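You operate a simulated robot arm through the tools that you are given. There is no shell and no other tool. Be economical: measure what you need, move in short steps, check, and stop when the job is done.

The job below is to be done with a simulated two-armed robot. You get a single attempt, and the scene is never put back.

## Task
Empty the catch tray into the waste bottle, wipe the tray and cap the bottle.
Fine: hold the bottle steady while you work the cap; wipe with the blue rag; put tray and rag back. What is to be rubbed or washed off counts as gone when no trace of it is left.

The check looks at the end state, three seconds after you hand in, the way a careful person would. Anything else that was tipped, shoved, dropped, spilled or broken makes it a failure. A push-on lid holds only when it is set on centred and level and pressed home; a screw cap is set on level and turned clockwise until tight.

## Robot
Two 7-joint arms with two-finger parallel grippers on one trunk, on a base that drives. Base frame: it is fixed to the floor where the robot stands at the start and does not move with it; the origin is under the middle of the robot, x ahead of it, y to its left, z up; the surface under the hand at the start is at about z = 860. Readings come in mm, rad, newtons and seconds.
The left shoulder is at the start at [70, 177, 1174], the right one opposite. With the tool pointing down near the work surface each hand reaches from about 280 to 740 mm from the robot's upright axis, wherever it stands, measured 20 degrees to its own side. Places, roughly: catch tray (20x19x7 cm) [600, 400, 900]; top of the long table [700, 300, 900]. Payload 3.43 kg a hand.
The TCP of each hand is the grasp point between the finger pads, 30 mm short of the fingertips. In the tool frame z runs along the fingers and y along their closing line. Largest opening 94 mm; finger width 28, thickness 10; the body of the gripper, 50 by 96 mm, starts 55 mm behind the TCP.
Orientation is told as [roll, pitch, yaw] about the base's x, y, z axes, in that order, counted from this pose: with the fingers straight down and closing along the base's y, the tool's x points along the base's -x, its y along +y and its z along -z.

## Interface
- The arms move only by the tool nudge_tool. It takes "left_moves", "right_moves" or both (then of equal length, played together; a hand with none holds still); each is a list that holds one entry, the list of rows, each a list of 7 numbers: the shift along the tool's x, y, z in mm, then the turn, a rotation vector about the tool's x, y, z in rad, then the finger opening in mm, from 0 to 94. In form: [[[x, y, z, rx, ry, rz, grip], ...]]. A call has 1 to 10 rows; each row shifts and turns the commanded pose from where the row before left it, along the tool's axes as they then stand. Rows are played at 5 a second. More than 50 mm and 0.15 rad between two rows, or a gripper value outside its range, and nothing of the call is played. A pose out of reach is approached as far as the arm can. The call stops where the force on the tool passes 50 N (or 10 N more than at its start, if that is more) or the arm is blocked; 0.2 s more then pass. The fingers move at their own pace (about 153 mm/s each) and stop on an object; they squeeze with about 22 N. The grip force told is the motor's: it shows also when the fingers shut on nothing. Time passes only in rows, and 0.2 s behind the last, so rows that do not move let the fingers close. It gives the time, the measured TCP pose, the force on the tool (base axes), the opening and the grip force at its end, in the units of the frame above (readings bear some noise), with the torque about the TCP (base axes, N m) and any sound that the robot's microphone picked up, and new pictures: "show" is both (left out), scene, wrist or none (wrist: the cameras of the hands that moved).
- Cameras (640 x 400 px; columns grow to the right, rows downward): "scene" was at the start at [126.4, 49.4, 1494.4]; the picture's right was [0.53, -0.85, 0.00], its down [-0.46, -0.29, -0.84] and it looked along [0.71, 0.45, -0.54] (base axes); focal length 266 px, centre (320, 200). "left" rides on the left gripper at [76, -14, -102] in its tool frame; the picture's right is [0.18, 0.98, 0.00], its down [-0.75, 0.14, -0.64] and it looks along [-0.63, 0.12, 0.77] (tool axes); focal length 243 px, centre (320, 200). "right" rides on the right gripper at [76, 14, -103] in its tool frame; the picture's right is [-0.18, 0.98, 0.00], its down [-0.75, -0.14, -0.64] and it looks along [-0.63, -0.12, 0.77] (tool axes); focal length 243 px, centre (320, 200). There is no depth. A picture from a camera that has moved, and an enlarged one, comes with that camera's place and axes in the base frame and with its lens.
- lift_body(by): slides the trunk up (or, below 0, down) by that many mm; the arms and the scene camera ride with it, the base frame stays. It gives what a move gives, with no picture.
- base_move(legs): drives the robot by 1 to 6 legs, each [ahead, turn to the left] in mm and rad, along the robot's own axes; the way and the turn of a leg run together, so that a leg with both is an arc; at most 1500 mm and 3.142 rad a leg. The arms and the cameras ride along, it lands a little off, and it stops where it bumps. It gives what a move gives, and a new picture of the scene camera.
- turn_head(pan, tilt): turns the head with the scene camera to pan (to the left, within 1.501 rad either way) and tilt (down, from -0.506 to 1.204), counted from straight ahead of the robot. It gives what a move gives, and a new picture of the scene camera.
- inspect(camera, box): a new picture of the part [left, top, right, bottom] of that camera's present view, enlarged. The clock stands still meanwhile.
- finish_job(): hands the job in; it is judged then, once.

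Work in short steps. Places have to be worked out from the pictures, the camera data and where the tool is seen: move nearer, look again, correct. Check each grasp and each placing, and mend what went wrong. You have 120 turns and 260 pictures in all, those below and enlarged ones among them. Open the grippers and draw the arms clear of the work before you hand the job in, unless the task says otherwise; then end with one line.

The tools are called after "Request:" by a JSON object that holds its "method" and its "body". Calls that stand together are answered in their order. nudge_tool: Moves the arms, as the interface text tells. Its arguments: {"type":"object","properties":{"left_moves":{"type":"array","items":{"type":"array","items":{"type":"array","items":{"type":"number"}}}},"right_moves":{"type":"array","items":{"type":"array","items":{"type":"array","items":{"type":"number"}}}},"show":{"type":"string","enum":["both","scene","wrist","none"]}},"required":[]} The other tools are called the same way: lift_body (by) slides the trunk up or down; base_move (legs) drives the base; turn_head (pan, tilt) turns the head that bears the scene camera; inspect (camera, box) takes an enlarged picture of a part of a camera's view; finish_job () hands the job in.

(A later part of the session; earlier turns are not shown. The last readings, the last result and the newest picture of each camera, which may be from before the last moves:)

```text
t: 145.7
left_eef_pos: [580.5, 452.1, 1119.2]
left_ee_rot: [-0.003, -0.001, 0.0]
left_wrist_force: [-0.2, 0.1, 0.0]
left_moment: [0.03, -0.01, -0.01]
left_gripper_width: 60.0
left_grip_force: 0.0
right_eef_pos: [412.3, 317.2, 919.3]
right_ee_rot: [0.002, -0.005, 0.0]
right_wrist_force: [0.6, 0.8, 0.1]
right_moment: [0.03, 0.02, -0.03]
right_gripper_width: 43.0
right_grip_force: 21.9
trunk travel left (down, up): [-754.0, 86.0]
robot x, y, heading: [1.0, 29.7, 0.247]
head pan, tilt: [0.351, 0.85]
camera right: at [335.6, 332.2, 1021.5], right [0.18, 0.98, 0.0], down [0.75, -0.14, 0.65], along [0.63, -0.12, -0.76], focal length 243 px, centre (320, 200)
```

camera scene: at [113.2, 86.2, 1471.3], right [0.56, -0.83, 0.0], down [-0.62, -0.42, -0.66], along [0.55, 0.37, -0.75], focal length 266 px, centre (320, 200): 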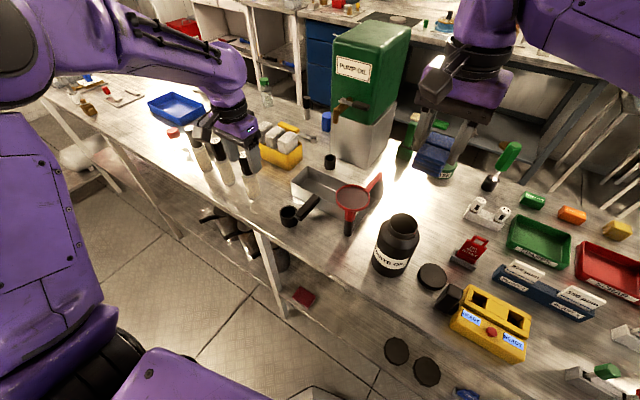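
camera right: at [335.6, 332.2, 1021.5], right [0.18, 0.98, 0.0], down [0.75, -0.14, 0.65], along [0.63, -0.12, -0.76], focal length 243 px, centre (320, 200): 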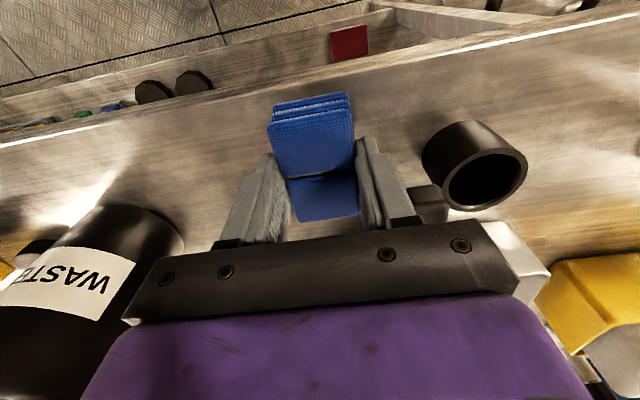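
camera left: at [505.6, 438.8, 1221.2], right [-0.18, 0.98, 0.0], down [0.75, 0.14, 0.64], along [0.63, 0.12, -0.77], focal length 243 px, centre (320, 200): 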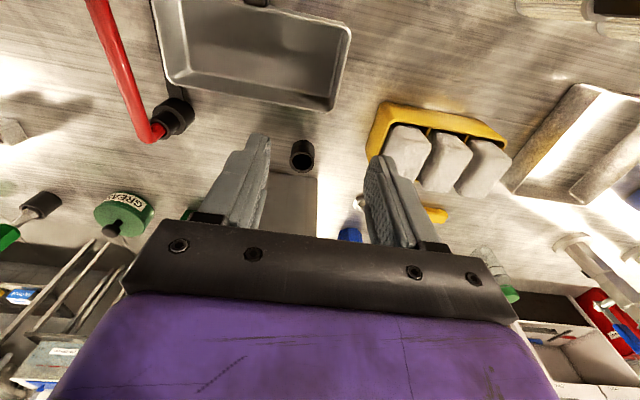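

On track over the spot. I lower, release and clear the right hand, then bring in the left.

Request:
{"method": "nudge_tool", "body": {"right_moves": [[[0, 0, 13, 0, 0, 0, 15], [0, 0, 3, 0, 0, 0, 15], [0, 0, 2, 0, 0, 0, 15], [0, 0, 0, 0, 0, 0, 58], [0, 0, 0, 0, 0, 0, 58], [0, 0, -25, 0, 0, 0, 58], [0, 0, -45, 0, 0, 0, 58], [0, 0, -45, 0, 0, 0, 58], [0, 0, -45, 0, 0, 0, 58], [0, 0, -45, 0, 0, 0, 58]]], "show": "none"}}

Request:
{"method": "nudge_tool", "body": {"right_moves": [[[0, -48, 0, 0, 0, 0, 58], [0, -48, 0, 0, 0, 0, 58], [0, -48, 0, 0, 0, 0, 76], [-22, -36, 0, 0, 0, 0, 76], [-22, -36, 0, 0, 0, 0, 76], [-22, -36, 0, 0, 0, 0, 76], [-22, -36, 0, 0, 0, 0, 76]]], "show": "none"}}

Request:
{"method": "nudge_tool", "body": {"left_moves": [[[34, -28, 0, 0, 0, 0, 60], [34, -28, 0, 0, 0, 0, 60], [34, -28, 0, 0, 0, 0, 60], [34, -28, 0, 0, 0, 0, 60], [33, -26, 0, 0, 0, 0, 60], [0, 0, 40, 0, 0, 0, 60], [0, 0, 40, 0, 0, 0, 60], [0, 0, 40, 0, 0, 0, 60], [0, 0, 40, 0, 0, 0, 60], [0, 0, 0, 0, 0, 0, 60]]], "show": "wrist"}}

```text
t: 147.9
left_eef_pos: [580.5, 453.2, 1119.6]
left_ee_rot: [-0.003, -0.003, -0.001]
left_wrist_force: [0.2, 0.6, 0.0]
left_moment: [0.01, -0.07, 0.0]
left_gripper_width: 60.1
left_grip_force: 0.1
right_eef_pos: [409.7, 319.1, 1107.4]
right_ee_rot: [0.003, -0.005, 0.002]
right_wrist_force: [-0.2, 0.0, 0.1]
right_moment: [0.02, -0.01, 0.01]
right_gripper_width: 58.2
right_grip_force: 0.1
trunk travel left (down, up): [-754.0, 86.0]
robot x, y, heading: [2.0, 24.8, 0.248]
head pan, tilt: [0.351, 0.85]
```

```text
t: 149.5
left_eef_pos: [582.5, 450.4, 1120.2]
left_ee_rot: [-0.001, 0.0, -0.001]
left_wrist_force: [-0.1, 0.2, -0.5]
left_moment: [-0.02, 0.01, 0.0]
left_gripper_width: 60.1
left_grip_force: 0.1
right_eef_pos: [498.1, 30.1, 1105.6]
right_ee_rot: [0.005, -0.004, 0.0]
right_wrist_force: [-0.1, 0.5, -0.7]
right_moment: [0.04, 0.03, 0.01]
right_gripper_width: 75.9
right_grip_force: 0.1
trunk travel left (down, up): [-754.0, 86.0]
robot x, y, heading: [-4.2, 32.2, 0.243]
head pan, tilt: [0.351, 0.85]
```

```text
t: 151.7
left_eef_pos: [413.2, 313.8, 960.6]
left_ee_rot: [-0.002, -0.001, 0.001]
left_wrist_force: [-0.7, -0.3, -0.6]
left_moment: [0.02, -0.01, -0.02]
left_gripper_width: 60.1
left_grip_force: 0.0
right_eef_pos: [496.4, 32.5, 1106.5]
right_ee_rot: [0.004, -0.007, 0.0]
right_wrist_force: [0.0, -0.2, 0.1]
right_moment: [0.04, -0.03, 0.0]
right_gripper_width: 75.7
right_grip_force: 0.0
trunk travel left (down, up): [-754.0, 86.0]
robot x, y, heading: [0.1, 31.2, 0.246]
head pan, tilt: [0.351, 0.85]
camera left: at [337.2, 300.9, 1061.7], right [-0.18, 0.98, 0.0], down [0.75, 0.14, 0.64], along [0.63, 0.12, -0.77], focal length 243 px, centre (320, 200)
```

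left: 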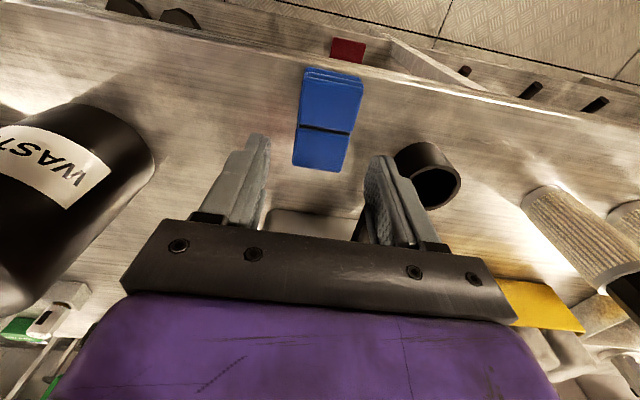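

The rag is at (409, 320). I grip it, lift, turn 90° and bring it above the residue, repeating the path that worked.

Request:
{"method": "nudge_tool", "body": {"left_moves": [[[4, 6, 20, 0, 0, 0, 60], [0, 0, 25, 0, 0, 0, 60], [0, 0, 14, 0, 0, 0, 60], [0, 0, 0, 0, 0, 0, 50], [0, 0, 0, 0, 0, 0, 40], [0, 0, 0, 0, 0, 0, 15], [0, 0, 0, 0, 0, 0, 15], [0, 0, -20, 0, 0, 0, 15], [0, 0, -40, 0, 0, 0, 15], [0, 0, -45, 0, 0, 0, 15]]], "show": "none"}}

Request:
{"method": "nudge_tool", "body": {"left_moves": [[[0, 0, -15, 0, 0, -0.149, 15], [0, 0, -15, 0, 0, -0.149, 15], [0, 0, -15, 0, 0, -0.149, 15], [0, 0, -15, 0, 0, -0.149, 15], [0, 0, -15, 0, 0, -0.149, 15], [0, 0, -10, 0, 0, -0.149, 15], [0, 0, 0, 0, 0, -0.149, 15], [0, 0, 0, 0, 0, -0.149, 15], [0, 0, 0, 0, 0, -0.149, 15], [0, 0, 0, 0, 0, -0.149, 15]]], "show": "none"}}

Request:
{"method": "nudge_tool", "body": {"left_moves": [[[0, 0, 0, 0, 0, -0.075, 15], [-18.5, -40, 0, 0, 0, 0, 15], [-18.5, -40, 0, 0, 0, 0, 15], [-18.5, -40, 0, 0, 0, 0, 15], [-18.5, -40, 0, 0, 0, 0, 15], [0, 0, 40, 0, 0, 0, 15], [0, 0, 40, 0, 0, 0, 15], [0, 0, 40, 0, 0, 0, 15], [0, 0, 0, 0, 0, 0, 15]]], "show": "wrist"}}

Request:
{"method": "inspect", "body": {"camera": "scene", "box": [270, 120, 420, 240]}}

```text
t: 153.9
left_eef_pos: [406.1, 320.4, 1005.6]
left_ee_rot: [-0.003, 0.0, 0.0]
left_wrist_force: [0.5, 0.5, -1.4]
left_moment: [0.02, -0.01, 0.02]
left_gripper_width: 42.9
left_grip_force: 21.8
right_eef_pos: [497.1, 31.8, 1106.8]
right_ee_rot: [0.004, -0.007, 0.0]
right_wrist_force: [0.3, 1.1, 0.0]
right_moment: [0.01, 0.0, 0.0]
right_gripper_width: 76.1
right_grip_force: 0.2
trunk travel left (down, up): [-754.0, 86.0]
robot x, y, heading: [0.3, 31.6, 0.244]
head pan, tilt: [0.351, 0.85]
```

```text
t: 156.1
left_eef_pos: [408.3, 321.0, 1092.6]
left_ee_rot: [-0.002, 0.003, 1.494]
left_wrist_force: [-0.8, 0.1, -0.8]
left_moment: [-0.01, 0.0, 0.02]
left_gripper_width: 42.8
left_grip_force: 21.9
right_eef_pos: [497.3, 32.2, 1106.1]
right_ee_rot: [0.005, -0.006, 0.0]
right_wrist_force: [0.6, 0.3, -0.7]
right_moment: [0.01, -0.01, -0.01]
right_gripper_width: 76.1
right_grip_force: 0.1
trunk travel left (down, up): [-754.0, 86.0]
robot x, y, heading: [-0.1, 31.5, 0.245]
head pan, tilt: [0.351, 0.85]
```

```text
t: 158.1
left_eef_pos: [569.3, 389.4, 969.8]
left_ee_rot: [-0.001, 0.004, 1.566]
left_wrist_force: [1.3, -0.7, -0.3]
left_moment: [-0.02, 0.0, 0.01]
left_gripper_width: 43.5
left_grip_force: 21.7
right_eef_pos: [496.3, 32.2, 1106.7]
right_ee_rot: [0.004, -0.005, 0.0]
right_wrist_force: [-0.1, 0.7, 0.1]
right_moment: [0.04, -0.01, 0.02]
right_gripper_width: 75.7
right_grip_force: 0.0
trunk travel left (down, up): [-754.0, 86.0]
robot x, y, heading: [-0.9, 29.1, 0.247]
head pan, tilt: [0.351, 0.85]
camera left: at [583.0, 314.1, 1072.4], right [-0.98, -0.18, 0.0], down [-0.14, 0.76, 0.64], along [-0.11, 0.63, -0.77], focal length 243 px, centre (320, 200)
```

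left: 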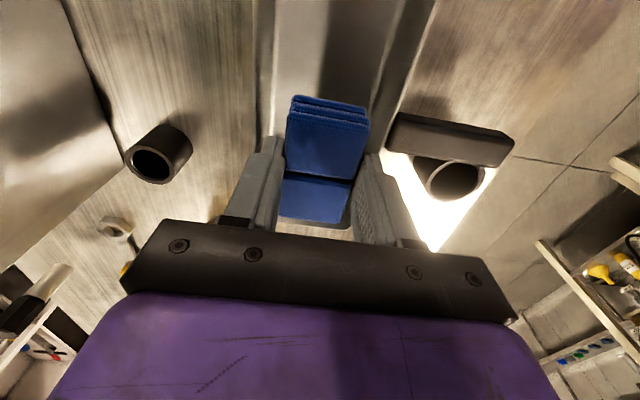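

```text
3.33 times, centred on (345, 180) of scene
camera zoom: at [112.5, 87.1, 1471.4], right [0.56, -0.83, 0.0], down [-0.62, -0.42, -0.66], along [0.55, 0.37, -0.75], focal length 888 px, centre (237, 267)
```

zoom: 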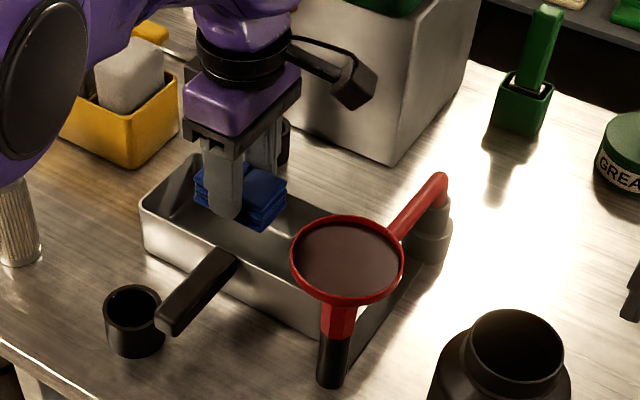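

Aligned. I lower into contact and scrub the residue area with many overlapping strokes.

Request:
{"method": "nudge_tool", "body": {"left_moves": [[[0, 0, 40, 0, 0, 0, 15], [0, 0, 18, 0, 0, 0, 15], [0, 0, 5, 0, 0, 0, 15], [0, 0, 2.5, 0, 0, 0, 15], [0, 0, 1, 0, 0, 0, 15], [-8, 0, 0, 0, 0, 0, 15], [-8, 0, 0, 0, 0, 0, 15], [-8, 0, 0, 0, 0, 0, 15], [-6, 0, 0, 0, 0, 0, 15], [8, 2, 0, 0, 0, 0, 15]]], "show": "none"}}

Request:
{"method": "nudge_tool", "body": {"left_moves": [[[9, 0, 0, 0, 0, 0, 15], [9, 0, 0, 0, 0, 0, 15], [9, 0, 0, 0, 0, 0, 15], [9, 0, 0, 0, 0, 0, 15], [-9, 2, 0, 0, 0, 0, 15], [-9, 0, 0, 0, 0, 0, 15], [-9, 0, 0, 0, 0, 0, 15], [-9, 0, 0, 0, 0, 0, 15], [-9, 0, 0, 0, 0, 0, 15], [9, -4, 0, 0, 0, 0, 15]]], "show": "none"}}

Request:
{"method": "nudge_tool", "body": {"left_moves": [[[9, -3, 0, 0, 0, 0, 15], [9, 0, 0, 0, 0, 0, 15], [9, 0, 0, 0, 0, 0, 15], [9, 0, 0, 0, 0, 0, 15], [-9, -2, 0, 0, 0, 0, 15], [-9, 0, 0, 0, 0, 0, 15], [-9, 0, 0, 0, 0, 0, 15], [-9, 0, 0, 0, 0, 0, 15], [-9, 0, 0, 0, 0, 0, 15], [9, 2, 0, 0, 0, 0, 15]]], "show": "none"}}

Request:
{"method": "nudge_tool", "body": {"left_moves": [[[9, 1, 0, 0, 0, 0, 15], [9, 0, 0, 0, 0, 0, 15], [9, 2, 0, 0, 0, 0, 15], [0, 0, -20, 0, 0, 0, 15], [0, 0, -45, 0, 0, 0, 15], [0, 0, -45, 0, 0, 0, 15], [0, 0, -45, 0, 0, 0, 15], [-45, 0, 0, 0, 0, 0, 15], [-45, 0, 0, 0, 0, 0, 15]]], "show": "wrist"}}

Request:
{"method": "inspect", "body": {"camera": "scene", "box": [270, 130, 400, 230]}}

```text
t: 160.3
left_eef_pos: [565.6, 417.1, 907.2]
left_ee_rot: [-0.002, 0.001, 1.567]
left_wrist_force: [1.4, 6.1, 12.1]
left_moment: [0.36, -0.01, -0.06]
left_gripper_width: 43.0
left_grip_force: 22.4
right_eef_pos: [496.4, 32.4, 1106.3]
right_ee_rot: [0.003, -0.007, 0.002]
right_wrist_force: [-0.6, 0.8, 0.3]
right_moment: [0.0, -0.03, -0.02]
right_gripper_width: 76.1
right_grip_force: 0.0
trunk travel left (down, up): [-754.0, 86.0]
robot x, y, heading: [-1.1, 29.0, 0.251]
head pan, tilt: [0.351, 0.85]
```

```text
t: 162.5
left_eef_pos: [566.9, 416.4, 906.3]
left_ee_rot: [-0.002, 0.003, 1.568]
left_wrist_force: [-1.0, 2.1, 7.7]
left_moment: [0.12, 0.1, 0.03]
left_gripper_width: 43.1
left_grip_force: 21.7
right_eef_pos: [495.9, 31.9, 1108.3]
right_ee_rot: [0.004, -0.008, 0.001]
right_wrist_force: [-0.4, 0.0, -0.1]
right_moment: [0.0, -0.04, 0.0]
right_gripper_width: 76.0
right_grip_force: 0.1
trunk travel left (down, up): [-754.0, 86.0]
robot x, y, heading: [-1.9, 30.3, 0.252]
head pan, tilt: [0.351, 0.85]
```

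```text
t: 164.7
left_eef_pos: [571.5, 416.2, 907.0]
left_ee_rot: [-0.001, 0.002, 1.566]
left_wrist_force: [1.0, 3.8, 8.2]
left_moment: [0.05, 0.04, 0.01]
left_gripper_width: 43.3
left_grip_force: 22.0
right_eef_pos: [497.6, 32.9, 1107.7]
right_ee_rot: [0.003, -0.005, 0.0]
right_wrist_force: [-0.1, 0.4, -0.3]
right_moment: [0.04, -0.02, -0.02]
right_gripper_width: 76.1
right_grip_force: 0.1
trunk travel left (down, up): [-754.0, 86.0]
robot x, y, heading: [-2.9, 32.1, 0.247]
head pan, tilt: [0.351, 0.85]
```

```text
t: 166.7
left_eef_pos: [569.4, 483.7, 1060.7]
left_ee_rot: [0.0, 0.005, 1.564]
left_wrist_force: [0.9, 0.5, -0.4]
left_moment: [0.0, 0.02, 0.01]
left_gripper_width: 43.1
left_grip_force: 22.4
right_eef_pos: [498.3, 35.8, 1106.2]
right_ee_rot: [0.003, -0.006, 0.001]
right_wrist_force: [-0.1, 0.9, 0.4]
right_moment: [-0.01, -0.05, -0.02]
right_gripper_width: 75.8
right_grip_force: 0.1
trunk travel left (down, up): [-754.0, 86.0]
robot x, y, heading: [1.4, 30.2, 0.242]
head pan, tilt: [0.351, 0.85]
camera left: at [584.6, 407.9, 1162.7], right [-0.98, -0.18, 0.0], down [-0.14, 0.76, 0.64], along [-0.12, 0.63, -0.77], focal length 243 px, centre (320, 200)
```

left: 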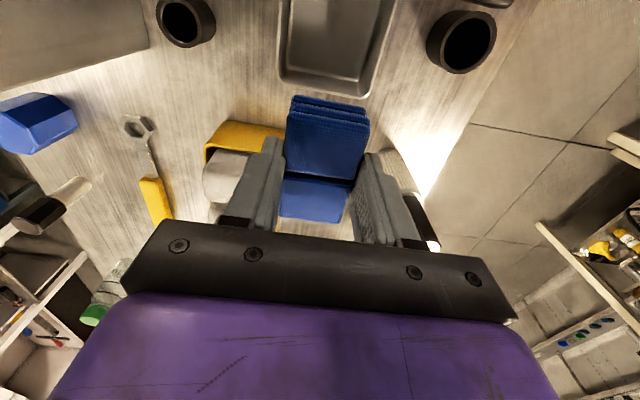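

```text
4.00 times, centred on (335, 180) of scene
camera zoom: at [114.0, 90.7, 1471.1], right [0.56, -0.83, 0.0], down [-0.62, -0.42, -0.66], along [0.55, 0.37, -0.75], focal length 1065 px, centre (260, 280)
```

zoom: 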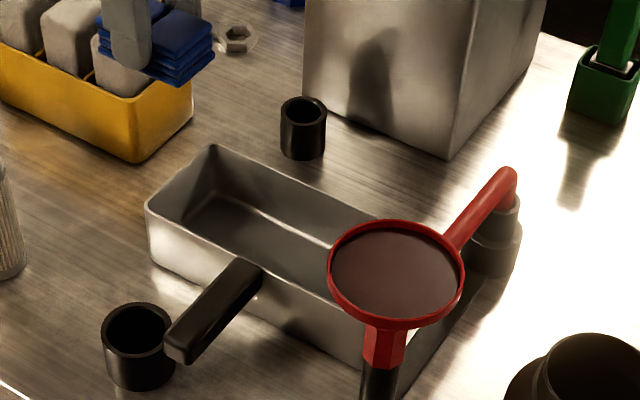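

Request:
{"method": "inspect", "body": {"camera": "left", "box": [280, 0, 400, 75]}}

```text
5.33 times, centred on (340, 38) of left
camera zoom: at [584.6, 407.9, 1162.7], right [-0.98, -0.18, 0.0], down [-0.14, 0.76, 0.64], along [-0.12, 0.63, -0.77], focal length 1294 px, centre (213, 1067)
```

zoom: 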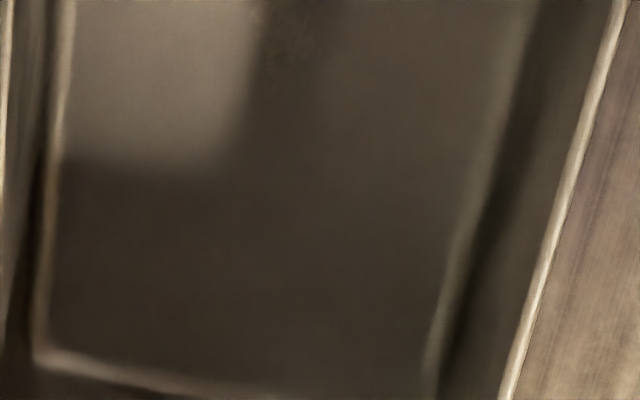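

A very faint speck still shows at (570, 412). I go straight back and scrub that spot harder, in both directions.

Request:
{"method": "nudge_tool", "body": {"left_moves": [[[45, 0, 0, 0, 0, 0, 15], [32, 0, 0, 0, 0, 0, 15], [0, 0, 45, 0, 0, 0, 15], [0, 0, 45, 0, 0, 0, 15], [0, 0, 45, 0, 0, 0, 15], [0, 0, 15, 0, 0, 0, 15], [0, 0, 4, 0, 0, 0, 15], [0, 0, 2, 0, 0, 0, 15], [0, 3, 0, 0, 0, 0, 15], [0, -7, 0, 0, 0, 0, 15]]], "show": "none"}}

Request:
{"method": "nudge_tool", "body": {"left_moves": [[[9, 0, 0.5, 0, 0, 0, 15], [9, 0, 0, 0, 0, 0, 15], [9, 4, 0, 0, 0, 0, 15], [-9, 0, 0, 0, 0, 0, 15], [-9, 0, 0, 0, 0, 0, 15], [-9, 0, 0, 0, 0, 0, 15], [-9, 0, 0, 0, 0, 0, 15], [0, 5, 0, 0, 0, 0, 15], [9, 0, 0, 0, 0, 0, 15], [9, 0, 0, 0, 0, 0, 15]]], "show": "none"}}

Request:
{"method": "nudge_tool", "body": {"left_moves": [[[9, -5, 0, 0, 0, 0, 15], [9, 0, 0, 0, 0, 0, 15], [9, -4, 0, 0, 0, 0, 15], [-9, 0, 0, 0, 0, 0, 15], [-9, 0, 0, 0, 0, 0, 15], [-9, 8, 0, 0, 0, 0, 15], [-9, 0, 0, 0, 0, 0, 15], [9, -4, 0, 0, 0, 0, 15], [9, 0, 0, 0, 0, 0, 15], [9, 0, 0, 0, 0, 0, 15]]], "show": "none"}}

Request:
{"method": "nudge_tool", "body": {"left_moves": [[[-9, 0, 0, 0, 0, 0, 15], [-9, 0, 0, 0, 0, 0, 15], [-9, 0, 0, 0, 0, 0, 15], [0, 0, -20, 0, 0, 0, 15], [0, 0, -45, 0, 0, 0, 15], [0, 0, -45, 0, 0, 0, 15], [-45, 0, -10, 0, 0, 0, 15], [-45, 0, 0, 0, 0, 0, 15]]], "show": "wrist"}}

Request:
{"method": "inspect", "body": {"camera": "left", "box": [280, 0, 400, 75]}}

```text
t: 168.9
left_eef_pos: [570.2, 400.0, 905.7]
left_ee_rot: [-0.002, 0.003, 1.565]
left_wrist_force: [-5.9, -1.0, 11.6]
left_moment: [0.03, 0.28, 0.0]
left_gripper_width: 43.1
left_grip_force: 21.5
right_eef_pos: [496.5, 31.8, 1107.1]
right_ee_rot: [0.006, -0.007, -0.001]
right_wrist_force: [0.3, 0.7, 0.4]
right_moment: [0.01, -0.02, 0.0]
right_gripper_width: 76.3
right_grip_force: 0.0
trunk travel left (down, up): [-754.0, 86.0]
robot x, y, heading: [-3.2, 31.9, 0.251]
head pan, tilt: [0.351, 0.85]
```

```text
t: 171.1
left_eef_pos: [561.5, 390.5, 904.9]
left_ee_rot: [0.0, 0.0, 1.564]
left_wrist_force: [-3.0, 6.5, 19.5]
left_moment: [0.27, 0.08, -0.02]
left_gripper_width: 43.4
left_grip_force: 21.7
right_eef_pos: [496.0, 31.7, 1107.7]
right_ee_rot: [0.005, -0.008, -0.002]
right_wrist_force: [0.1, 0.2, -0.3]
right_moment: [0.03, 0.0, 0.01]
right_gripper_width: 75.8
right_grip_force: 0.0
trunk travel left (down, up): [-754.0, 86.0]
robot x, y, heading: [-2.7, 28.8, 0.246]
head pan, tilt: [0.351, 0.85]
```

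```text
t: 173.3
left_eef_pos: [568.0, 373.9, 904.2]
left_ee_rot: [-0.004, 0.001, 1.565]
left_wrist_force: [0.6, 5.9, 24.0]
left_moment: [0.25, 0.03, -0.05]
left_gripper_width: 43.2
left_grip_force: 22.0
right_eef_pos: [494.6, 32.6, 1108.7]
right_ee_rot: [0.004, -0.007, 0.002]
right_wrist_force: [0.3, -0.5, -0.2]
right_moment: [-0.02, 0.0, -0.01]
right_gripper_width: 76.1
right_grip_force: 0.0
trunk travel left (down, up): [-754.0, 86.0]
robot x, y, heading: [1.3, 31.3, 0.249]
head pan, tilt: [0.351, 0.85]
```

```text
t: 175.1
left_eef_pos: [570.1, 496.2, 1021.4]
left_ee_rot: [0.001, 0.005, 1.566]
left_wrist_force: [-0.2, 0.8, -0.8]
left_moment: [0.0, -0.01, 0.02]
left_gripper_width: 43.3
left_grip_force: 22.6
right_eef_pos: [498.1, 34.6, 1105.7]
right_ee_rot: [0.002, -0.006, -0.001]
right_wrist_force: [-0.7, 0.1, -0.2]
right_moment: [0.02, 0.02, -0.01]
right_gripper_width: 76.1
right_grip_force: 0.1
trunk travel left (down, up): [-754.0, 86.0]
robot x, y, heading: [0.8, 27.6, 0.245]
head pan, tilt: [0.351, 0.85]
camera left: at [584.7, 420.0, 1123.0], right [-0.98, -0.18, 0.0], down [-0.14, 0.76, 0.64], along [-0.11, 0.63, -0.77], focal length 243 px, centre (320, 200)
```

left: 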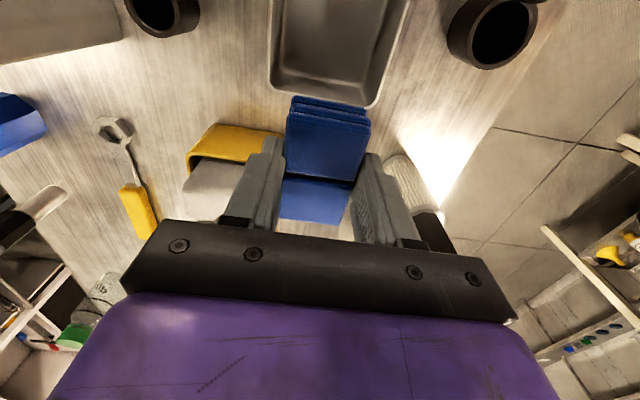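

```text
5.33 times, centred on (340, 38) of left
camera zoom: at [584.7, 420.0, 1123.0], right [-0.98, -0.18, 0.0], down [-0.14, 0.76, 0.64], along [-0.11, 0.63, -0.77], focal length 1294 px, centre (213, 1067)
```

zoom: 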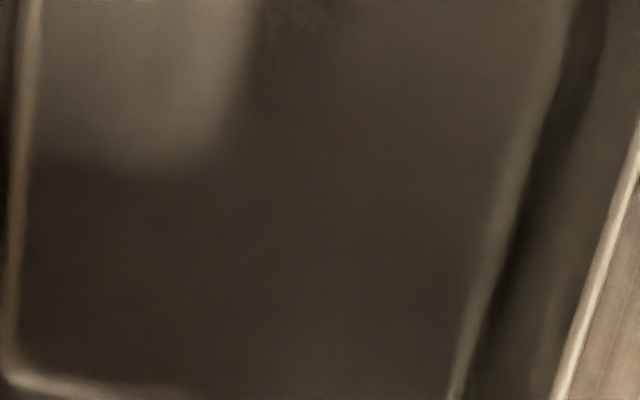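

The mark is unchanged by heavy scrubbing, so I take it as the metal's own texture; no oil sheen remains. I return the rag to the front spot with the left hand and withdraw.

Request:
{"method": "nudge_tool", "body": {"left_moves": [[[0, 0, -12, 0, 0, 0.15, 15], [0, 0, -12, 0, 0, 0.15, 15], [0, 0, -12, 0, 0, 0.15, 15], [0, 0, -12, 0, 0, 0.15, 15], [0, 0, -12, 0, 0, 0.15, 15], [0, 0, 0, 0, 0, 0.15, 15], [0, 0, 0, 0, 0, 0.15, 15], [0, 0, 0, 0, 0, 0.15, 15], [0, 0, 0, 0, 0, 0.15, 15], [0, 0, 0, 0, 0, 0.15, 15]]], "show": "none"}}

Request:
{"method": "nudge_tool", "body": {"left_moves": [[[0, 0, 0, 0, 0, 0.066, 15], [30, -30, 0, 0, 0, 0, 15], [30, -30, 0, 0, 0, 0, 15], [30, -30, 0, 0, 0, 0, 15], [25, -30, 0, 0, 0, 0, 15], [22, -30, 0, 0, 0, 0, 15], [22, -29, 0, 0, 0, 0, 15], [0, 0, 45, 0, 0, 0, 15], [0, 0, 45, 0, 0, 0, 15], [0, 0, 45, 0, 0, 0, 15]]], "show": "wrist"}}

```text
t: 177.3
left_eef_pos: [569.6, 492.0, 1083.6]
left_ee_rot: [-0.003, 0.0, 0.065]
left_wrist_force: [-0.4, -0.5, -0.9]
left_moment: [0.0, -0.03, -0.01]
left_gripper_width: 43.1
left_grip_force: 22.1
right_eef_pos: [497.9, 32.6, 1105.0]
right_ee_rot: [0.003, -0.004, 0.001]
right_wrist_force: [0.1, 0.1, -0.1]
right_moment: [-0.01, 0.02, 0.03]
right_gripper_width: 75.9
right_grip_force: 0.0
trunk travel left (down, up): [-754.0, 86.0]
robot x, y, heading: [0.5, 29.3, 0.245]
head pan, tilt: [0.351, 0.85]
```

```text
t: 179.5
left_eef_pos: [412.5, 312.6, 948.7]
left_ee_rot: [-0.003, 0.002, 0.0]
left_wrist_force: [0.1, -0.2, -1.6]
left_moment: [-0.04, -0.02, -0.03]
left_gripper_width: 43.3
left_grip_force: 21.6
right_eef_pos: [498.5, 33.2, 1105.9]
right_ee_rot: [0.004, -0.005, 0.0]
right_wrist_force: [-0.1, -0.2, -0.1]
right_moment: [-0.01, 0.02, -0.05]
right_gripper_width: 76.0
right_grip_force: 0.0
trunk travel left (down, up): [-754.0, 86.0]
robot x, y, heading: [-3.2, 30.5, 0.241]
head pan, tilt: [0.351, 0.85]
camera left: at [337.4, 298.3, 1051.1], right [-0.19, 0.98, 0.0], down [0.75, 0.14, 0.64], along [0.63, 0.12, -0.77], focal length 243 px, centre (320, 200)
```

left: 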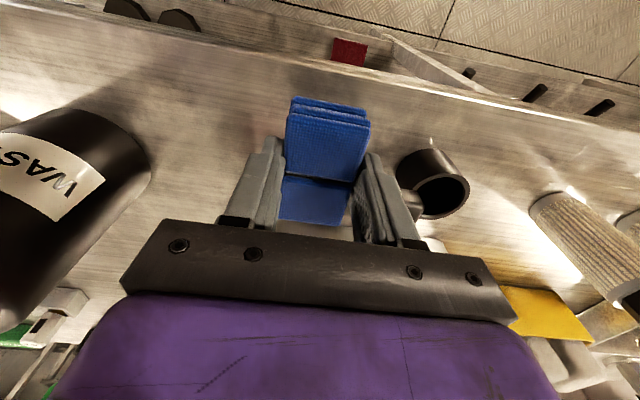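

Lower, release, withdraw the left, then the right comes in, grips and lifts.

Request:
{"method": "nudge_tool", "body": {"left_moves": [[[0, 0, 35, 0, 0, 0, 15], [0, 0, 9, 0, 0, 0, 15], [0, 0, 3, 0, 0, 0, 15], [0, 0, 0, 0, 0, 0, 60], [0, 0, 0, 0, 0, 0, 60], [0, 0, -25, 0, 0, 0, 60], [0, 0, -45, 0, 0, 0, 60], [0, 0, -45, 0, 0, 0, 60], [0, 0, -45, 0, 0, 0, 60], [0, 48, -10, 0, 0, 0, 60]]], "show": "none"}}

Request:
{"method": "nudge_tool", "body": {"left_moves": [[[0, 48, 0, 0, 0, 0, 60], [0, 48, 0, 0, 0, 0, 60], [0, 48, 0, 0, 0, 0, 60], [0, 0, 0, 0, 0, 0, 60], [0, 0, 0, 0, 0, 0, 60], [0, 0, 0, 0, 0, 0, 60], [0, 0, 0, 0, 0, 0, 60], [0, 0, 0, 0, 0, 0, 60], [0, 0, 0, 0, 0, 0, 60], [0, 0, 0, 0, 0, 0, 60]]], "right_moves": [[[0, 0, -10, 0, 0, 0, 60], [22, 36, 0, 0, 0, 0, 60], [22, 36, 0, 0, 0, 0, 60], [22, 36, 0, 0, 0, 0, 60], [20, 36, 0, 0, 0, 0, 60], [0, 34, 10, 0, 0, 0, 60], [0, 34, 10, 0, 0, 0, 60], [0, 34, 10, 0, 0, 0, 60], [0, 33, 10, 0, 0, 0, 60], [0, 0, 30, 0, 0, 0, 60]]], "show": "none"}}

Request:
{"method": "nudge_tool", "body": {"right_moves": [[[0, 0, 45, 0, 0, 0, 60], [0, 0, 30, 0, 0, 0, 60], [0, 0, 0, 0, 0, 0, 60]]], "show": "wrist"}}

```text
t: 181.7
left_eef_pos: [410.1, 362.0, 1072.3]
left_ee_rot: [-0.008, 0.0, 0.001]
left_wrist_force: [-0.6, 0.6, -0.4]
left_moment: [-0.02, 0.01, -0.01]
left_gripper_width: 59.8
left_grip_force: 0.0
right_eef_pos: [497.8, 36.2, 1106.1]
right_ee_rot: [0.002, -0.004, 0.0]
right_wrist_force: [0.2, 0.0, -0.1]
right_moment: [0.0, -0.01, 0.0]
right_gripper_width: 76.2
right_grip_force: 0.1
trunk travel left (down, up): [-754.0, 86.0]
robot x, y, heading: [0.2, 30.6, 0.245]
head pan, tilt: [0.351, 0.85]
```

```text
t: 183.9
left_eef_pos: [412.9, 504.0, 1071.6]
left_ee_rot: [-0.002, -0.001, -0.001]
left_wrist_force: [0.4, -1.2, -0.1]
left_moment: [-0.02, 0.0, -0.05]
left_gripper_width: 59.9
left_grip_force: 0.1
right_eef_pos: [415.1, 310.1, 1048.1]
right_ee_rot: [0.007, -0.005, 0.0]
right_wrist_force: [0.2, 0.3, -0.1]
right_moment: [0.01, -0.01, 0.03]
right_gripper_width: 59.8
right_grip_force: 0.0
trunk travel left (down, up): [-754.0, 86.0]
robot x, y, heading: [-3.6, 28.6, 0.246]
head pan, tilt: [0.351, 0.85]
```

```text
t: 184.7
left_eef_pos: [411.8, 502.8, 1072.3]
left_ee_rot: [-0.004, -0.001, -0.001]
left_wrist_force: [-0.5, 0.2, -0.2]
left_moment: [0.01, 0.01, -0.02]
left_gripper_width: 60.1
left_grip_force: 0.1
right_eef_pos: [413.2, 311.7, 972.7]
right_ee_rot: [0.004, -0.006, 0.0]
right_wrist_force: [-0.1, 0.1, 0.6]
right_moment: [0.0, 0.0, 0.01]
right_gripper_width: 59.7
right_grip_force: 0.0
trunk travel left (down, up): [-754.0, 86.0]
robot x, y, heading: [2.8, 33.1, 0.247]
head pan, tilt: [0.351, 0.85]
camera right: at [335.9, 325.4, 1075.4], right [0.18, 0.98, 0.0], down [0.75, -0.14, 0.65], along [0.64, -0.12, -0.76], focal length 243 px, centre (320, 200)
```

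right: 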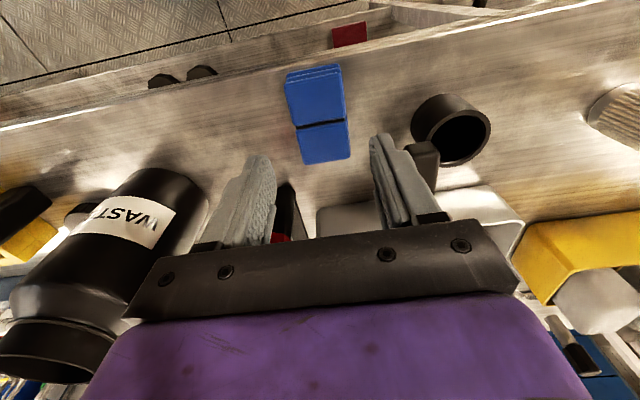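

Aligned within 3 mm. I grip, lift over everything and go above the rag's home.

Request:
{"method": "nudge_tool", "body": {"right_moves": [[[0, -3, 40, 0, 0, 0, 60], [0, 0, 20, 0, 0, 0, 60], [0, 0, 11, 0, 0, 0, 60], [0, 0, 0, 0, 0, 0, 50], [0, 0, 0, 0, 0, 0, 40], [0, 0, 0, 0, 0, 0, 15], [0, 0, 0, 0, 0, 0, 15], [0, 0, -20, 0, 0, 0, 15], [0, 0, -45, 0, 0, 0, 15], [0, 0, -45, 0, 0, 0, 15]]], "show": "none"}}

Request:
{"method": "nudge_tool", "body": {"right_moves": [[[0, 0, -45, 0, 0, 0, 15], [0, -10, -45, 0, 0, 0, 15], [0, -25, -40, 0, 0, 0, 15], [-15, -40, -20, 0, 0, 0, 15], [-20, -40, -20, 0, 0, 0, 15], [-20, -40, 0, 0, 0, 0, 15], [-35, -27, 0, 0, 0, 0, 15], [-45, 0, 0, 0, 0, 0, 15], [-45, 0, 0, 0, 0, 0, 15], [-45, 0, 0, 0, 0, 0, 15]]], "show": "wrist"}}

```text
t: 186.9
left_eef_pos: [410.7, 503.2, 1072.0]
left_ee_rot: [-0.003, -0.001, -0.001]
left_wrist_force: [-0.4, -0.4, 0.8]
left_moment: [0.03, -0.01, -0.03]
left_gripper_width: 59.9
left_grip_force: 0.0
right_eef_pos: [411.1, 304.9, 1012.7]
right_ee_rot: [0.004, -0.007, 0.0]
right_wrist_force: [0.4, 0.6, -0.4]
right_moment: [0.02, -0.02, -0.02]
right_gripper_width: 43.3
right_grip_force: 21.9
trunk travel left (down, up): [-754.0, 86.0]
robot x, y, heading: [3.9, 29.3, 0.248]
head pan, tilt: [0.351, 0.85]
```

```text
t: 189.1
left_eef_pos: [410.5, 502.6, 1071.9]
left_ee_rot: [-0.003, 0.0, 0.0]
left_wrist_force: [-0.7, -0.2, 1.2]
left_moment: [0.01, -0.01, -0.03]
left_gripper_width: 60.0
left_grip_force: 0.0
right_eef_pos: [604.4, 124.0, 1182.6]
right_ee_rot: [0.002, -0.008, 0.001]
right_wrist_force: [-0.4, 0.2, -0.7]
right_moment: [0.0, -0.05, 0.01]
right_gripper_width: 43.5
right_grip_force: 22.1
right hand out of reach, approached as far as the arm can: row 10
trunk travel left (down, up): [-754.0, 86.0]
robot x, y, heading: [-1.9, 30.2, 0.244]
head pan, tilt: [0.351, 0.85]
camera right: at [526.7, 139.5, 1286.0], right [0.18, 0.98, 0.0], down [0.75, -0.14, 0.65], along [0.64, -0.11, -0.76], focal length 243 px, centre (320, 200)
```

right: 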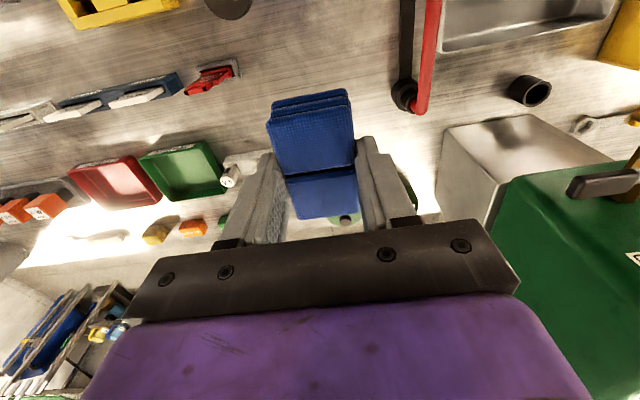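

Request:
{"method": "nudge_tool", "body": {"right_moves": [[[0, 0, 45, 0, 0, 0, 15], [0, 0, 45, 0, 0, 0, 15], [-17, 0, 40, 0, 0, 0, 15], [-16, 0, 40, 0, 0, 0, 15], [0, 0, 45, 0, 0, 0, 15], [0, 0, 45, 0, 0, 0, 15], [0, 0, 14, 0, 0, 0, 15], [0, 0, 4, 0, 0, 0, 15], [0, 0, 1, 0, 0, 0, 15]]], "show": "wrist"}}

```text
t: 191.1
left_eef_pos: [411.6, 503.9, 1070.9]
left_ee_rot: [-0.004, 0.0, 0.0]
left_wrist_force: [-0.4, 0.1, -0.5]
left_moment: [0.01, -0.02, 0.0]
left_gripper_width: 60.1
left_grip_force: 0.0
right_eef_pos: [639.9, 125.7, 903.0]
right_ee_rot: [0.003, -0.004, 0.0]
right_wrist_force: [-0.4, 0.1, -0.7]
right_moment: [0.01, -0.01, -0.01]
right_gripper_width: 43.2
right_grip_force: 22.4
trunk travel left (down, up): [-754.0, 86.0]
robot x, y, heading: [-1.7, 30.6, 0.25]
head pan, tilt: [0.351, 0.85]
camera right: at [563.2, 140.5, 1006.7], right [0.18, 0.98, 0.0], down [0.75, -0.14, 0.65], along [0.64, -0.12, -0.76], focal length 243 px, centre (320, 200)
```

right: 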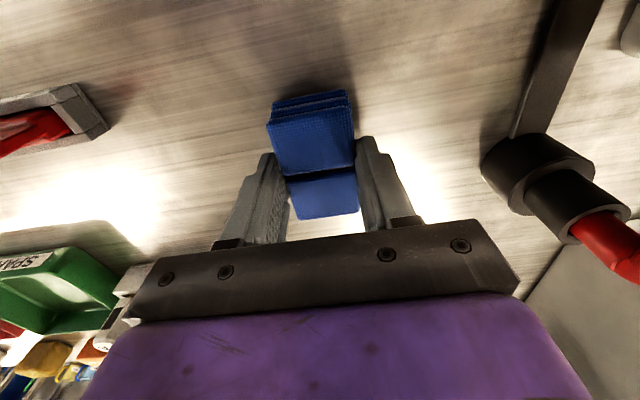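

The placement matches the pick-up view. I release, retreat, drive back 90 mm to the proven cap-working stance and turn the left hand to its side-grip attitude.

Request:
{"method": "nudge_tool", "body": {"right_moves": [[[0, 0, 1.5, 0, 0, 0, 15], [0, 0, 0, 0, 0, 0, 62], [0, 0, 0, 0, 0, 0, 62], [0, 0, -25, 0, 0, 0, 62], [0, 0, -45, 0, 0, 0, 62], [0, 0, -45, 0, 0, 0, 62], [0, 0, -45, 0, 0, 0, 62], [40, -25, -25, 0, 0, 0, 76], [40, -25, 0, 0, 0, 0, 76], [40, -25, 0, 0, 0, 0, 76]]], "show": "wrist"}}

Request:
{"method": "base_move", "body": {"legs": [[-90, 0]]}}

Request:
{"method": "nudge_tool", "body": {"left_moves": [[[0, 0, -5, 0, 0, 0.15, 94], [0, 0, -5, 0, 0, 0.15, 94], [0, 0, -5, 0, 0, 0.15, 94], [0, 0, -5, 0, 0, 0.15, 94], [0, 0, 0, 0, -0.15, 0, 94], [0, 0, 0, 0, -0.15, 0, 94], [0, 0, 0, 0, -0.15, 0, 94], [0, 0, 0, 0, -0.15, 0, 94], [0, 0, 0, 0, -0.15, 0, 94], [0, 0, 0, 0, -0.15, 0, 94]]], "show": "none"}}

Request:
{"method": "nudge_tool", "body": {"left_moves": [[[0, 0, 0, 0, -0.148, 0, 94], [0, 0, 0, 0, 0, 0, 94]]], "show": "both"}}

```text
refused: row 8 steps farther than a row can; nothing moved
```

```text
t: 192.4
left_eef_pos: [321.7, 480.2, 1071.7]
left_ee_rot: [-0.006, -0.002, 0.0]
left_wrist_force: [0.4, -0.1, -0.3]
left_moment: [-0.01, -0.04, 0.0]
left_gripper_width: 60.0
left_grip_force: 0.1
right_eef_pos: [549.1, 102.0, 904.7]
right_ee_rot: [0.004, -0.004, -0.002]
right_wrist_force: [0.3, 0.4, 1.0]
right_moment: [0.03, 0.21, -0.01]
right_gripper_width: 43.3
right_grip_force: 21.4
trunk travel left (down, up): [-754.0, 86.0]
robot x, y, heading: [-90.3, 9.2, 0.249]
head pan, tilt: [0.351, 0.85]
stopped in leg 1: the robot was blocked; the commanded pose is now the measured one
camera scene: at [21.9, 64.7, 1471.3], right [0.56, -0.83, 0.0], down [-0.62, -0.42, -0.66], along [0.55, 0.37, -0.75], focal length 266 px, centre (320, 200)
```

scene: 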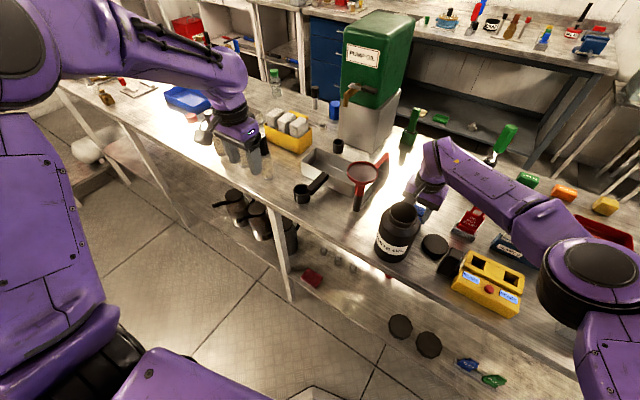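

```text
t: 194.6
left_eef_pos: [323.5, 482.6, 1089.4]
left_ee_rot: [-0.005, -0.904, -0.594]
left_wrist_force: [-1.2, 0.1, -0.3]
left_moment: [0.01, 0.04, 0.01]
left_gripper_width: 93.9
left_grip_force: 0.2
right_eef_pos: [550.7, 103.4, 904.3]
right_ee_rot: [0.002, -0.003, -0.001]
right_wrist_force: [1.5, -0.7, -0.5]
right_moment: [0.02, 0.15, 0.01]
right_gripper_width: 43.3
right_grip_force: 21.8
trunk travel left (down, up): [-754.0, 86.0]
robot x, y, heading: [-88.8, 3.3, 0.245]
head pan, tilt: [0.351, 0.85]
```

```text
t: 195.2
left_eef_pos: [324.5, 481.3, 1091.5]
left_ee_rot: [-0.007, -1.05, -0.594]
left_wrist_force: [0.2, 0.0, -0.1]
left_moment: [0.02, 0.03, 0.01]
left_gripper_width: 94.2
left_grip_force: 0.1
right_eef_pos: [551.4, 102.3, 904.1]
right_ee_rot: [0.003, -0.004, -0.002]
right_wrist_force: [0.6, -0.7, 0.1]
right_moment: [0.08, 0.08, 0.05]
right_gripper_width: 43.4
right_grip_force: 22.2
trunk travel left (down, up): [-754.0, 86.0]
robot x, y, heading: [-86.8, 9.6, 0.246]
head pan, tilt: [0.351, 0.85]
camera scene: at [25.1, 65.5, 1471.2], right [0.56, -0.83, 0.0], down [-0.62, -0.42, -0.66], along [0.55, 0.37, -0.75], focal length 266 px, centre (320, 200)
camera left: at [211.5, 540.6, 1074.7], right [0.48, 0.86, -0.16], down [-0.07, 0.22, 0.97], along [0.88, -0.45, 0.17], focal length 243 px, centre (320, 200)
```

scene: 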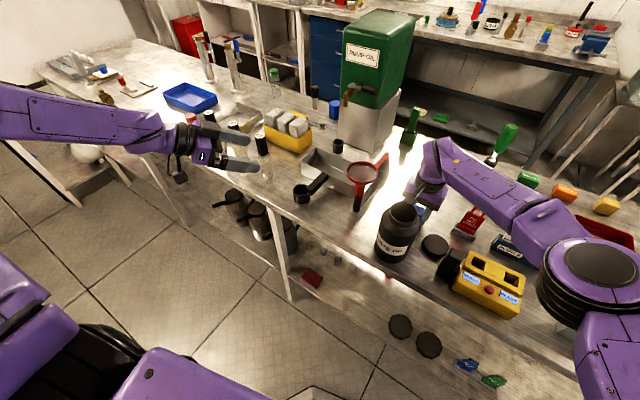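
left: 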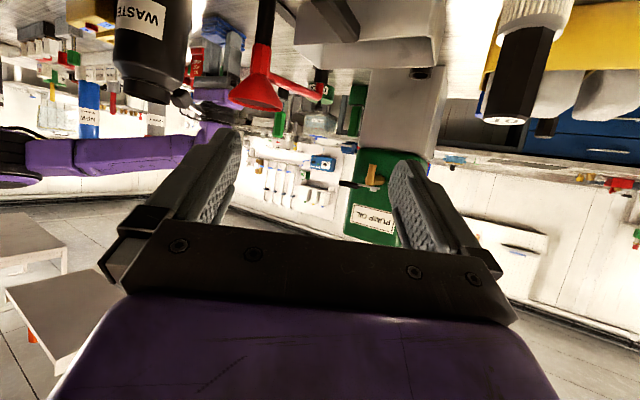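

My retreat was refused, so the base move dragged the rag along the table until it was blocked near the bottle. I lift the right hand straight up now and check the bottle.

Request:
{"method": "nudge_tool", "body": {"right_moves": [[[0, 0, -15, 0, 0, 0, 15], [0, 0, -40, 0, 0, 0, 15], [0, 0, -45, 0, 0, 0, 15], [0, 0, -45, 0, 0, 0, 15]]], "show": "both"}}

Request:
{"method": "inspect", "body": {"camera": "scene", "box": [330, 150, 490, 290]}}

```text
t: 196.2
left_eef_pos: [322.1, 481.6, 1091.4]
left_ee_rot: [-0.005, -1.051, -0.596]
left_wrist_force: [-0.2, 0.0, 0.6]
left_moment: [0.01, -0.01, 0.01]
left_gripper_width: 93.8
left_grip_force: 0.0
right_eef_pos: [549.4, 105.7, 1049.4]
right_ee_rot: [0.001, -0.004, -0.003]
right_wrist_force: [-0.9, -0.3, 0.1]
right_moment: [0.0, -0.01, 0.03]
right_gripper_width: 43.2
right_grip_force: 21.9
trunk travel left (down, up): [-754.0, 86.0]
robot x, y, heading: [-89.4, 8.9, 0.244]
head pan, tilt: [0.351, 0.85]
camera scene: at [23.5, 65.9, 1471.3], right [0.56, -0.83, 0.0], down [-0.62, -0.42, -0.66], along [0.55, 0.37, -0.75], focal length 266 px, centre (320, 200)
camera right: at [472.7, 120.1, 1153.1], right [0.19, 0.98, 0.0], down [0.75, -0.14, 0.64], along [0.63, -0.12, -0.76], focal length 243 px, centre (320, 200)
```

scene: 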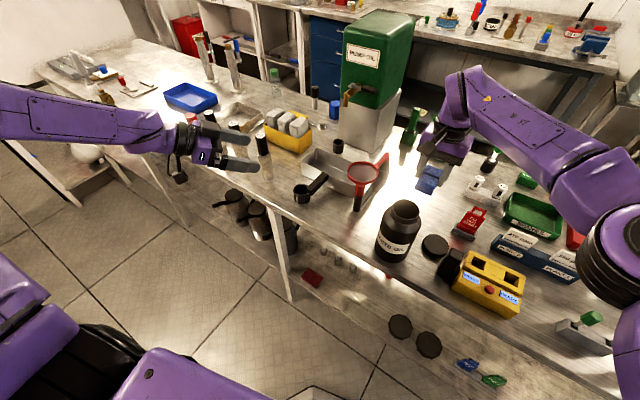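
right: 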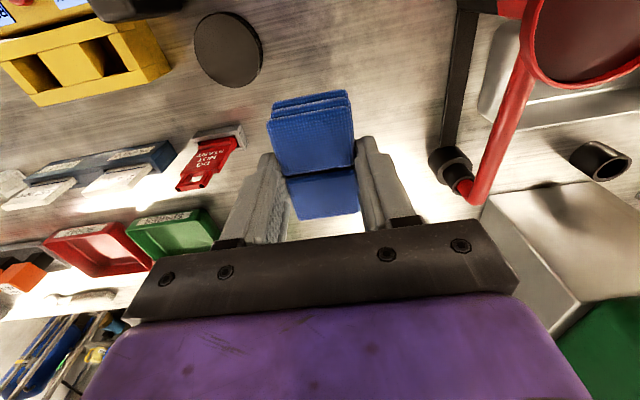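

```text
2.86 times, centred on (410, 220) of scene
camera zoom: at [23.5, 65.9, 1471.3], right [0.56, -0.83, 0.0], down [-0.62, -0.42, -0.66], along [0.55, 0.37, -0.75], focal length 761 px, centre (63, 143)
```

zoom: 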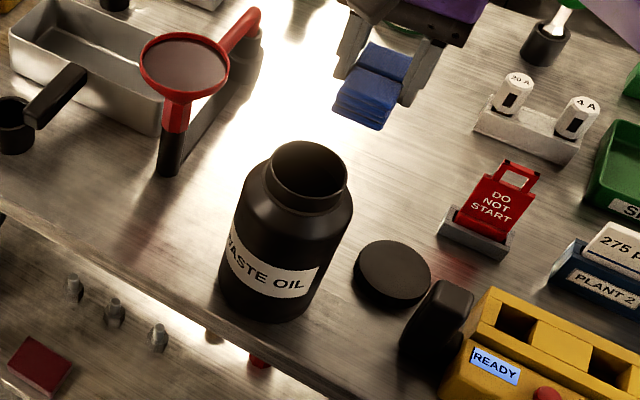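

The bottle is upright but was pushed to about (440, 119); I'll set it back when I hold it. First I drive forward again and lower the rag toward its home.

Request:
{"method": "base_move", "body": {"legs": [[90, 0]]}}

Request:
{"method": "nudge_tool", "body": {"right_moves": [[[0, 0, 40, 0, 0, 0, 15], [0, 0, 40, 0, 0, 0, 15], [0, 0, 40, 0, 0, 0, 15], [0, 0, 0, 0, 0, 0, 15]]], "show": "wrist"}}

```text
t: 197.3
left_eef_pos: [406.2, 499.4, 1093.7]
left_ee_rot: [0.003, -1.052, -0.604]
left_wrist_force: [-1.0, -0.2, 0.0]
left_moment: [0.02, -0.02, 0.01]
left_gripper_width: 94.1
left_grip_force: 0.0
right_eef_pos: [633.8, 124.3, 1053.5]
right_ee_rot: [0.006, -0.01, -0.003]
right_wrist_force: [0.6, 0.5, -0.6]
right_moment: [0.01, -0.02, -0.02]
right_gripper_width: 43.3
right_grip_force: 21.5
trunk travel left (down, up): [-754.0, 86.0]
robot x, y, heading: [-5.2, 25.9, 0.247]
head pan, tilt: [0.351, 0.85]
camera scene: at [104.3, 84.9, 1472.0], right [0.56, -0.83, 0.0], down [-0.62, -0.42, -0.66], along [0.55, 0.37, -0.75], focal length 266 px, centre (320, 200)
```

scene: 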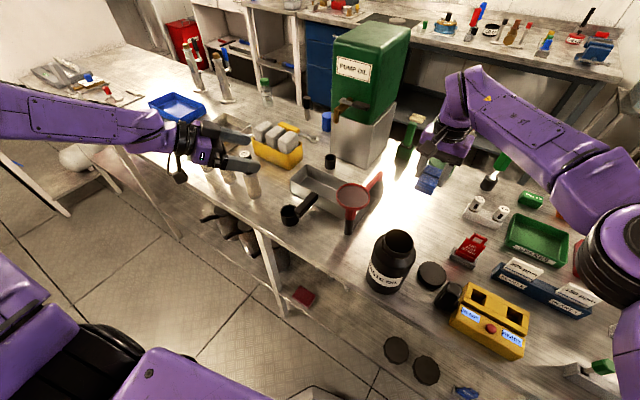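

```text
t: 198.3
left_eef_pos: [409.3, 501.7, 1091.4]
left_ee_rot: [-0.003, -1.05, -0.598]
left_wrist_force: [-0.1, -0.1, -0.2]
left_moment: [-0.01, 0.02, 0.0]
left_gripper_width: 94.0
left_grip_force: 0.1
right_eef_pos: [636.7, 125.4, 929.8]
right_ee_rot: [0.003, -0.006, -0.003]
right_wrist_force: [-0.5, -0.4, -0.9]
right_moment: [0.02, 0.0, -0.03]
right_gripper_width: 43.2
right_grip_force: 21.9
trunk travel left (down, up): [-754.0, 86.0]
robot x, y, heading: [-4.5, 29.5, 0.245]
head pan, tilt: [0.351, 0.85]
camera right: at [558.9, 141.5, 1032.1], right [0.19, 0.98, 0.0], down [0.75, -0.15, 0.65], along [0.63, -0.12, -0.76], focal length 243 px, centre (320, 200)
```

right: 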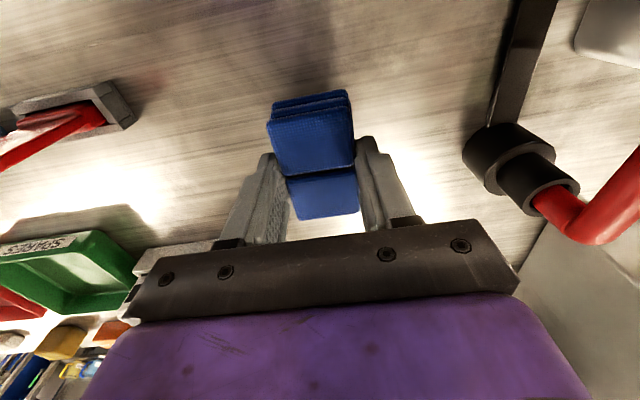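

Exactly over home. I lower, release and retreat; all rows are within limits this time.

Request:
{"method": "nudge_tool", "body": {"right_moves": [[[0, 0, 20, 0, 0, 0, 15], [0, 0, 6, 0, 0, 0, 15], [0, 0, 3, 0, 0, 0, 15], [0, 0, 0, 0, 0, 0, 62], [0, 0, 0, 0, 0, 0, 62], [0, 0, -25, 0, 0, 0, 62], [0, 0, -45, 0, 0, 0, 62], [0, 0, -45, 0, 0, 0, 62], [0, 0, -45, 0, 0, 0, 62], [0, 0, -30, 0, 0, 0, 62]]], "show": "wrist"}}

Request:
{"method": "nudge_tool", "body": {"right_moves": [[[40, -25, 0, 0, 0, 0, 76], [40, -25, 0, 0, 0, 0, 76], [30, -30, 0, 0, 0, 0, 76], [0, -30, 0, 0, 0, 0, 76]]], "show": "none"}}

```text
t: 200.5
left_eef_pos: [410.5, 501.1, 1091.5]
left_ee_rot: [-0.004, -1.051, -0.598]
left_wrist_force: [0.4, 0.3, -0.3]
left_moment: [0.0, -0.01, 0.0]
left_gripper_width: 94.0
left_grip_force: 0.1
right_eef_pos: [636.5, 125.2, 1092.8]
right_ee_rot: [0.005, -0.005, -0.002]
right_wrist_force: [0.9, -0.3, -0.4]
right_moment: [0.06, 0.01, -0.02]
right_gripper_width: 62.0
right_grip_force: 0.0
trunk travel left (down, up): [-754.0, 86.0]
robot x, y, heading: [-1.9, 31.1, 0.242]
head pan, tilt: [0.351, 0.85]
camera right: at [560.4, 140.1, 1195.6], right [0.19, 0.98, 0.0], down [0.75, -0.15, 0.64], along [0.63, -0.12, -0.76], focal length 243 px, centre (320, 200)
```

right: 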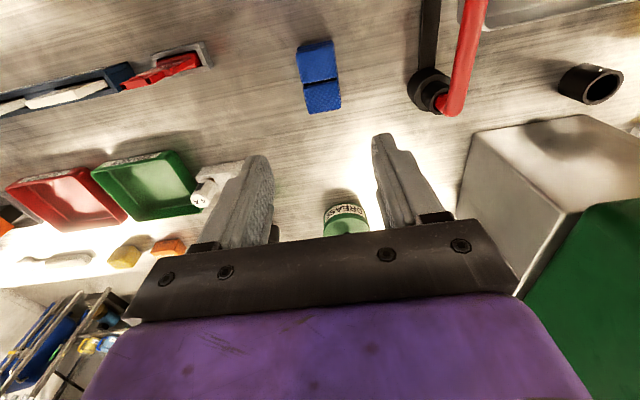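

```text
t: 201.5
left_eef_pos: [411.0, 499.7, 1092.9]
left_ee_rot: [-0.003, -1.049, -0.601]
left_wrist_force: [0.6, -0.1, -0.4]
left_moment: [-0.01, 0.04, 0.0]
left_gripper_width: 94.0
left_grip_force: 0.0
right_eef_pos: [526.0, 11.5, 1091.3]
right_ee_rot: [0.006, -0.004, -0.003]
right_wrist_force: [-0.6, -0.3, 0.2]
right_moment: [0.04, -0.01, 0.03]
right_gripper_width: 76.2
right_grip_force: 0.0
trunk travel left (down, up): [-754.0, 86.0]
robot x, y, heading: [-4.5, 31.4, 0.245]
head pan, tilt: [0.351, 0.85]
```

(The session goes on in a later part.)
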